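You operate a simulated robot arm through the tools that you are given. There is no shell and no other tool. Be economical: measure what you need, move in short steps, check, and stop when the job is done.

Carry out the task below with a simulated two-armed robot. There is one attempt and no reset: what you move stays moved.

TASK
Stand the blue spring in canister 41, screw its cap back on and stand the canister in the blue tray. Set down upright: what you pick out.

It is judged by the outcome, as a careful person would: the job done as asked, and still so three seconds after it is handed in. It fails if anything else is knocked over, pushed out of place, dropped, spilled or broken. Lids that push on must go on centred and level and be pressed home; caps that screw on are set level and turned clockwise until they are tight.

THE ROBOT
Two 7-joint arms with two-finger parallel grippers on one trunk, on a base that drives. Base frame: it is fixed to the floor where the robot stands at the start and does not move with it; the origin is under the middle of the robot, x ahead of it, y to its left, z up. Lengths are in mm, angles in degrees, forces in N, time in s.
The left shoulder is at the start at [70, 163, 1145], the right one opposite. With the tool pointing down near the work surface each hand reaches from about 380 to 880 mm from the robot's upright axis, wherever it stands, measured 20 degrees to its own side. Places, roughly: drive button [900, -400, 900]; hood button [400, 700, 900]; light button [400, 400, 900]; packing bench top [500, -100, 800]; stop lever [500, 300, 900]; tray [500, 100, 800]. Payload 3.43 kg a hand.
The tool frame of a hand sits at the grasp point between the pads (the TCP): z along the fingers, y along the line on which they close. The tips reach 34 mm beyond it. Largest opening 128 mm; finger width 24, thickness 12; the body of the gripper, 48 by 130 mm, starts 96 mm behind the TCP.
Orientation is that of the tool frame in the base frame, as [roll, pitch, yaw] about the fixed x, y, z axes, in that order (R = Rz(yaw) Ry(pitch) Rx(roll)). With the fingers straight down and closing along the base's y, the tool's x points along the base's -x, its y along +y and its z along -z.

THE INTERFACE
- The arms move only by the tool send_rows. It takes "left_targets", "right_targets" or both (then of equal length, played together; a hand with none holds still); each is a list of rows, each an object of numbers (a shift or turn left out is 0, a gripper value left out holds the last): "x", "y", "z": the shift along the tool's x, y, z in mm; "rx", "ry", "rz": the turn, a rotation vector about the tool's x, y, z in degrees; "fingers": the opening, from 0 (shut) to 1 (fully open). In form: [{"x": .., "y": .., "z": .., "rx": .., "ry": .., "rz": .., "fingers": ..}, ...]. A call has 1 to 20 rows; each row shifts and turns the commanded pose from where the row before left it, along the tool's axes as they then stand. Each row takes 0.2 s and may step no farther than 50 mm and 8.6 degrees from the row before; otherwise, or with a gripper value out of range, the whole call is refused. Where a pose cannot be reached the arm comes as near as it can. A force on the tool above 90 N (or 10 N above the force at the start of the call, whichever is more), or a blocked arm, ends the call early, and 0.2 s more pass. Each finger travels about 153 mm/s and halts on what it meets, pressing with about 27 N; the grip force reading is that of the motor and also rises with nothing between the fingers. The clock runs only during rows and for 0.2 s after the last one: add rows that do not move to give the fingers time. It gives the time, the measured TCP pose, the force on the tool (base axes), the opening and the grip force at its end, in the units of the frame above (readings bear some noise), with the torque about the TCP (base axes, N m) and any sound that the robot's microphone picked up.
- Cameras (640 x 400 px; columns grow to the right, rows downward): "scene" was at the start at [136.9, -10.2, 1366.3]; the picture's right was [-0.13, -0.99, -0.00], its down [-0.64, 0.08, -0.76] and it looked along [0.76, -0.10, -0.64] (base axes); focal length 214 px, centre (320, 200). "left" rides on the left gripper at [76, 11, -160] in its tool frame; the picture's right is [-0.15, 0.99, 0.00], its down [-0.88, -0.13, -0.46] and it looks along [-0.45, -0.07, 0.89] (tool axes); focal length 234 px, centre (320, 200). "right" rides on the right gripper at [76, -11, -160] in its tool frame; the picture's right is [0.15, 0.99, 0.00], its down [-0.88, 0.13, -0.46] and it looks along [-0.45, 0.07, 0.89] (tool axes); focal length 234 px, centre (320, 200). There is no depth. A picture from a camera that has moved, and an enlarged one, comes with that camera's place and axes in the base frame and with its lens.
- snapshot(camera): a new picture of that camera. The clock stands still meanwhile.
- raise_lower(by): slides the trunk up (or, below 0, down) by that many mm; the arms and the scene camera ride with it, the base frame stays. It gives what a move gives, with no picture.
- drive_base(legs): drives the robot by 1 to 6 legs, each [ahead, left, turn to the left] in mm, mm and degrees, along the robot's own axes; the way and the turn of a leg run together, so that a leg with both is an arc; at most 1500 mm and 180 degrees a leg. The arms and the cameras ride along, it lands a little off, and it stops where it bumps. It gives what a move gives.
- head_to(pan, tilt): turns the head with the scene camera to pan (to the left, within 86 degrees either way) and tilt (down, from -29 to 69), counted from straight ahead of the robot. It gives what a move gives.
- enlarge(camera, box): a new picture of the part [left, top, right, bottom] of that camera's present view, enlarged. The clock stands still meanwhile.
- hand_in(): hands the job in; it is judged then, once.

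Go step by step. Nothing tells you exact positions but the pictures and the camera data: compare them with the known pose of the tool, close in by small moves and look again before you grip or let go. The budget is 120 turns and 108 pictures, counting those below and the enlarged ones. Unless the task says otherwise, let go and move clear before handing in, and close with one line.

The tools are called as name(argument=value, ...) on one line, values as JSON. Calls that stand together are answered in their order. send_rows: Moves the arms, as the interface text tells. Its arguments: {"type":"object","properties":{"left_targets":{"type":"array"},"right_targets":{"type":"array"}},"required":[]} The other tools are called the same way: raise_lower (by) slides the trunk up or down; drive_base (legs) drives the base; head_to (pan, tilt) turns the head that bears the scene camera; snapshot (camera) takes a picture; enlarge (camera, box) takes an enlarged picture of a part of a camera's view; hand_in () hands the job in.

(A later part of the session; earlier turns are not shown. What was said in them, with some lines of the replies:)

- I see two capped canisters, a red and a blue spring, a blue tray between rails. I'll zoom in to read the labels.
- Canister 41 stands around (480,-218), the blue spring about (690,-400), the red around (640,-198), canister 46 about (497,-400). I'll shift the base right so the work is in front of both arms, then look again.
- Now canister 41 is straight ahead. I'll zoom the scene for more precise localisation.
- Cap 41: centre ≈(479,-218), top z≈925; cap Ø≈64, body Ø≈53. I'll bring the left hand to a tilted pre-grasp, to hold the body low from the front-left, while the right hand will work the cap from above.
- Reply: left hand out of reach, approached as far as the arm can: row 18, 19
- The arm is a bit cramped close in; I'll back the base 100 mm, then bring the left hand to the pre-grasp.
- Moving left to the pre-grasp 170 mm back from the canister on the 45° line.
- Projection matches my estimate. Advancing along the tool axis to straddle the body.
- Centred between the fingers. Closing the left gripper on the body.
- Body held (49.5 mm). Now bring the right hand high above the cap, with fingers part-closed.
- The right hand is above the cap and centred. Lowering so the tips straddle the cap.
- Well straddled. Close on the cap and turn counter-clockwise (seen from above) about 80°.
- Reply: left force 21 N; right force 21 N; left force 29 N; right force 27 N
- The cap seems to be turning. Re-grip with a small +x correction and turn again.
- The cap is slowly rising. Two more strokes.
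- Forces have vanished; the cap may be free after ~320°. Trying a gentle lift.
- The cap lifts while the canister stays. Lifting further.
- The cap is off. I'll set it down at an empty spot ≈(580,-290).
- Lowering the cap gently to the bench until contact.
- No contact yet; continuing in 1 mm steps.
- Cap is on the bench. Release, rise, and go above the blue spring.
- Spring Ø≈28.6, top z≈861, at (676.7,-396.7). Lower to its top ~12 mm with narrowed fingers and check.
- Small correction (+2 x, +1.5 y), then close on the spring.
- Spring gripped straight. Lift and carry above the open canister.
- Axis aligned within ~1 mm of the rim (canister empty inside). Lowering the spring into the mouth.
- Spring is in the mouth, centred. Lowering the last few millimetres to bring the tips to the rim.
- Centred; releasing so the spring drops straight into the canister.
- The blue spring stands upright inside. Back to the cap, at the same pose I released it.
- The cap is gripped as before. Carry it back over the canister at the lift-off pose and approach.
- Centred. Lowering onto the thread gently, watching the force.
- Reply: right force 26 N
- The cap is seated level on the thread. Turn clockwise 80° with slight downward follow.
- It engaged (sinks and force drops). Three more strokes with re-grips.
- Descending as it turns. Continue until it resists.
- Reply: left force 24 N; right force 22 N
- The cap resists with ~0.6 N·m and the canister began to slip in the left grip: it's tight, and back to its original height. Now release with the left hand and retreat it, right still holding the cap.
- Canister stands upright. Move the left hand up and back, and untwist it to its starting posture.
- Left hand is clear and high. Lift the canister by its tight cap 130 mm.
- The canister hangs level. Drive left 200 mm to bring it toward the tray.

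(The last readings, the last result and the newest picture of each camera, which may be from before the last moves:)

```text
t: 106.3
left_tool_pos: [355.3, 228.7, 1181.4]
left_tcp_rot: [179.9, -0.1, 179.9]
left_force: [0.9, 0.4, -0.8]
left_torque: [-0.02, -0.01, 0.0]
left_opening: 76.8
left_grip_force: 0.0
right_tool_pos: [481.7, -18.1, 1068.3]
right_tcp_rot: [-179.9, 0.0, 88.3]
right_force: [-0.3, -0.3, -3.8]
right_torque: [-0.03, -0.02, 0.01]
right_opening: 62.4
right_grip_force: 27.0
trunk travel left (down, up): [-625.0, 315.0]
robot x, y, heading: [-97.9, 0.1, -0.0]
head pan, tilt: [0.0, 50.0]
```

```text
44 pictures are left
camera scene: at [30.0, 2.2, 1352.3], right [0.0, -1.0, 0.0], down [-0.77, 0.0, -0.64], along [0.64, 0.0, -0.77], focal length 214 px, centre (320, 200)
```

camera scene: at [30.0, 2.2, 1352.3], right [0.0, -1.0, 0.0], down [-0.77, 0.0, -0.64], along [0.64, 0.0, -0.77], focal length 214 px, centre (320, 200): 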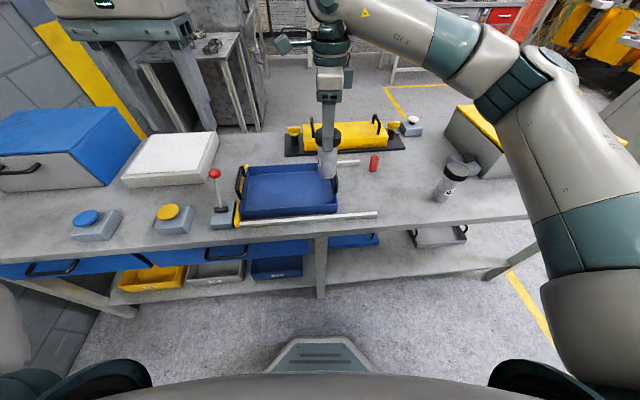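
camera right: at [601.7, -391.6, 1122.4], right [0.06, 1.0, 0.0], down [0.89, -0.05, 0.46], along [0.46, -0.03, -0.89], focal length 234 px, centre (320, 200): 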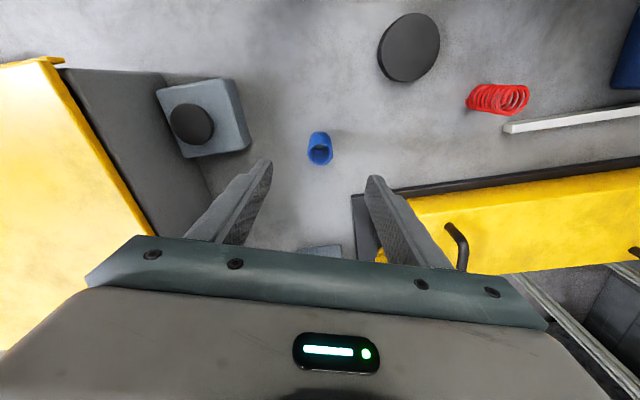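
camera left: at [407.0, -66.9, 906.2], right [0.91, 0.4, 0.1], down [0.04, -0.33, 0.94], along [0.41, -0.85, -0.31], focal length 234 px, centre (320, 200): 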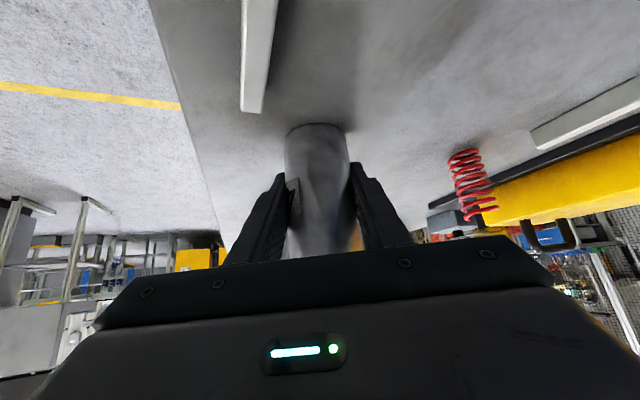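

Over to (535,90) above the tray floor, then lower partway.

send_rows(right_targets=[{"x": 36.5, "y": 16.7}, {"x": 36.5, "y": 16.7}, {"x": 36.5, "y": 16.7}, {"z": 0}, {"z": 30}, {"z": 30}, {"z": 25}, {"z": 0}])

enlarge(camera="scene", box=[220, 110, 380, 210])

snapshot(camera="right")

```text
t: 108.1
left_tool_pos: [356.6, 228.9, 1180.4]
left_tcp_rot: [179.9, -0.1, 179.9]
left_force: [0.2, 0.1, -0.4]
left_torque: [0.0, -0.01, 0.02]
left_opening: 76.7
left_grip_force: 0.0
right_tool_pos: [534.8, 89.6, 983.0]
right_tcp_rot: [179.9, 0.0, 88.3]
right_force: [0.0, 0.6, -3.9]
right_torque: [-0.04, 0.01, 0.01]
right_opening: 62.3
right_grip_force: 26.8
trunk travel left (down, up): [-625.0, 315.0]
robot x, y, heading: [-100.8, 0.7, 0.0]
head pan, tilt: [0.0, 50.0]
```

```text
4.00 times, centred on (300, 160) of scene
camera zoom: at [29.8, 2.8, 1352.3], right [0.0, -1.0, 0.0], down [-0.77, 0.0, -0.64], along [0.64, 0.0, -0.77], focal length 858 px, centre (400, 360)
```

zoom: 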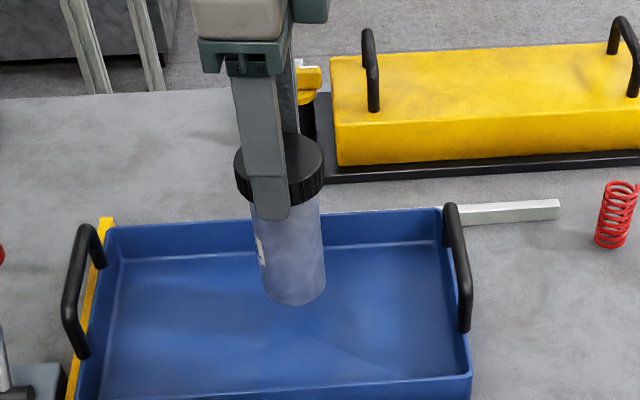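

```text
42 pictures are left
camera right: at [524.7, 166.7, 1141.4], right [0.99, 0.12, 0.0], down [0.1, -0.88, 0.46], along [0.05, -0.45, -0.89], focal length 234 px, centre (320, 200)
```

right: 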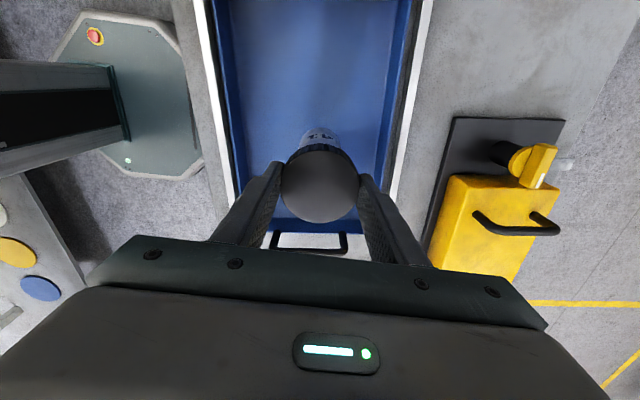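

Well inside the tray. Lowering slowly to contact.

send_rows(right_targets=[{"z": 10}, {"z": 10}, {"z": 6}, {"z": 4}, {"z": 0}])

send_rows(right_targets=[{"z": 2}, {"z": 2}, {"z": 0}])

```text
t: 109.3
left_tool_pos: [356.6, 228.0, 1181.4]
left_tcp_rot: [-180.0, -0.1, 180.0]
left_force: [-1.0, 0.1, 0.6]
left_torque: [0.0, 0.0, 0.02]
left_opening: 77.0
left_grip_force: 0.0
right_tool_pos: [534.1, 90.2, 952.4]
right_tcp_rot: [180.0, 0.0, 88.2]
right_force: [-0.2, -0.6, -4.5]
right_torque: [-0.05, 0.02, 0.0]
right_opening: 62.3
right_grip_force: 27.1
trunk travel left (down, up): [-625.0, 315.0]
robot x, y, heading: [-100.1, 1.2, 0.0]
head pan, tilt: [0.0, 50.0]
```

```text
t: 110.1
left_tool_pos: [355.8, 229.4, 1180.1]
left_tcp_rot: [-179.9, -0.1, 180.0]
left_force: [-0.4, 0.3, 0.3]
left_torque: [-0.02, -0.02, 0.02]
left_opening: 76.7
left_grip_force: 0.0
right_tool_pos: [535.2, 89.9, 948.4]
right_tcp_rot: [-180.0, 0.2, 88.3]
right_force: [0.4, -0.2, -3.5]
right_torque: [0.01, 0.05, 0.0]
right_opening: 62.0
right_grip_force: 27.2
trunk travel left (down, up): [-625.0, 315.0]
robot x, y, heading: [-100.4, 5.0, -0.3]
head pan, tilt: [0.0, 50.0]
```

send_rows(right_targets=[{"z": 1}, {"z": 1}, {"z": 1}, {"z": 0}])

enlarge(camera="scene", box=[240, 130, 320, 180])

```text
t: 111.1
left_tool_pos: [354.9, 228.9, 1181.0]
left_tcp_rot: [180.0, 0.0, 179.9]
left_force: [0.3, 0.3, 0.1]
left_torque: [0.01, -0.02, 0.01]
left_opening: 76.8
left_grip_force: 0.0
right_tool_pos: [535.3, 90.1, 946.0]
right_tcp_rot: [-179.8, 0.1, 88.4]
right_force: [0.6, -0.3, -3.2]
right_torque: [0.01, 0.02, 0.0]
right_opening: 61.9
right_grip_force: 27.0
trunk travel left (down, up): [-625.0, 315.0]
robot x, y, heading: [-101.5, 1.4, -0.1]
head pan, tilt: [0.0, 50.0]
```

```text
8.00 times, centred on (280, 155) of scene
camera zoom: at [30.0, 2.4, 1352.3], right [0.0, -1.0, 0.0], down [-0.77, 0.0, -0.64], along [0.64, 0.0, -0.77], focal length 1716 px, centre (640, 560)
```

zoom: 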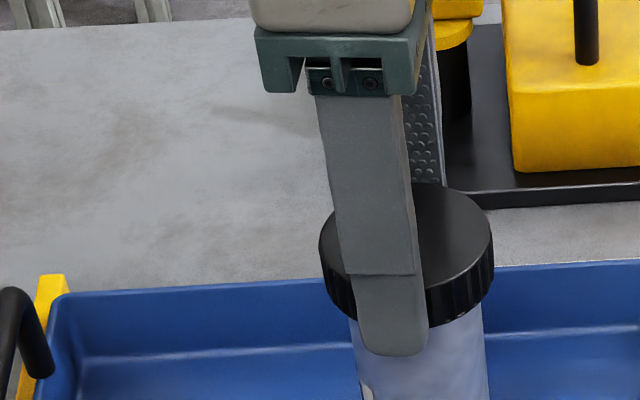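

Not yet touching; a few more 1 mm steps.

send_rows(right_targets=[{"z": 1}, {"z": 1}, {"z": 0}])

send_rows(right_targets=[{"z": 1}, {"z": 0}])

```text
t: 111.9
left_tool_pos: [355.4, 228.3, 1180.7]
left_tcp_rot: [180.0, -0.1, 180.0]
left_force: [-0.2, 0.9, 0.5]
left_torque: [0.03, 0.01, 0.01]
left_opening: 76.8
left_grip_force: 0.0
right_tool_pos: [535.8, 90.4, 945.0]
right_tcp_rot: [180.0, 0.2, 88.3]
right_force: [0.9, 1.0, -0.8]
right_torque: [0.0, -0.08, -0.01]
right_opening: 62.2
right_grip_force: 27.1
trunk travel left (down, up): [-625.0, 315.0]
robot x, y, heading: [-97.6, 2.8, -0.0]
head pan, tilt: [0.0, 50.0]
```

```text
t: 112.5
left_tool_pos: [355.1, 228.1, 1180.8]
left_tcp_rot: [-180.0, -0.1, 179.9]
left_force: [-0.2, 0.5, 0.3]
left_torque: [0.01, 0.02, 0.01]
left_opening: 76.8
left_grip_force: 0.0
right_tool_pos: [534.5, 89.1, 944.9]
right_tcp_rot: [-180.0, 0.0, 88.3]
right_force: [1.0, 0.6, 4.6]
right_torque: [-0.14, -0.14, 0.01]
right_opening: 61.9
right_grip_force: 26.9
trunk travel left (down, up): [-625.0, 315.0]
robot x, y, heading: [-97.9, -0.2, -0.1]
head pan, tilt: [0.0, 50.0]
```

Contact with the tray floor. Release and rise clear.

send_rows(right_targets=[{"fingers": 0.52}, {"fingers": 0.62}, {"fingers": 0.64}, {"z": 0}, {"z": -15}, {"z": -30}, {"z": -40}, {"z": -40}, {"z": 0}])

snapshot(camera="scene")

enlarge(camera="scene", box=[230, 120, 390, 220])

```text
t: 114.5
left_tool_pos: [355.8, 228.7, 1179.4]
left_tcp_rot: [180.0, -0.1, 180.0]
left_force: [0.1, 0.1, -0.3]
left_torque: [-0.03, 0.02, 0.02]
left_opening: 76.9
left_grip_force: 0.0
right_tool_pos: [535.0, 89.5, 1067.3]
right_tcp_rot: [-179.9, 0.0, 88.3]
right_force: [0.0, 0.8, 0.2]
right_torque: [-0.01, 0.02, 0.01]
right_opening: 82.1
right_grip_force: 0.1
trunk travel left (down, up): [-625.0, 315.0]
robot x, y, heading: [-101.1, -1.4, 0.0]
head pan, tilt: [0.0, 50.0]
```

```text
40 pictures are left
camera scene: at [30.3, 2.2, 1352.3], right [0.0, -1.0, 0.0], down [-0.77, 0.0, -0.64], along [0.64, 0.0, -0.77], focal length 214 px, centre (320, 200)
```

scene: 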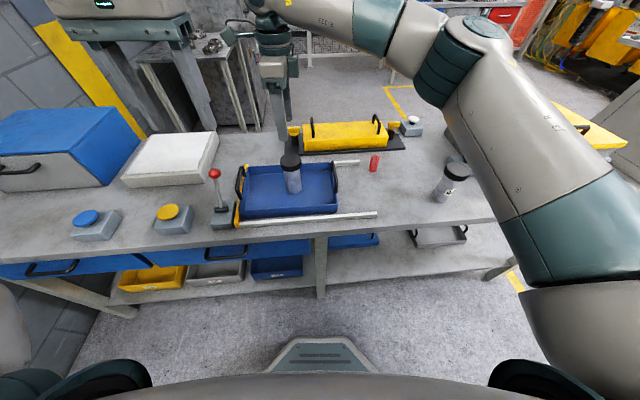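

```text
4.00 times, centred on (310, 170) of scene
camera zoom: at [30.3, 2.2, 1352.3], right [0.0, -1.0, 0.0], down [-0.77, 0.0, -0.64], along [0.64, 0.0, -0.77], focal length 858 px, centre (360, 320)
```

zoom: 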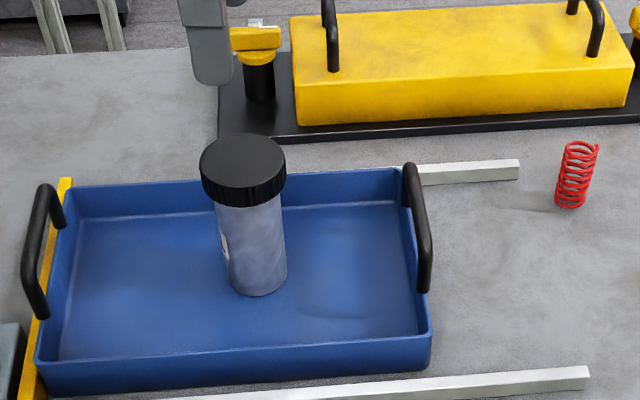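

Canister 41 stands upright and capped in the tray, the tray hasn't moved, and both hands are clear, so I'm handing in.

hand_in()

```text
The job is handed in.
```

I stood the blue spring in canister 41, screwed its cap back on until it resisted at about 0.6 N·m, and stood the canister upright in the blue tray; nothing else was disturbed that I could see.
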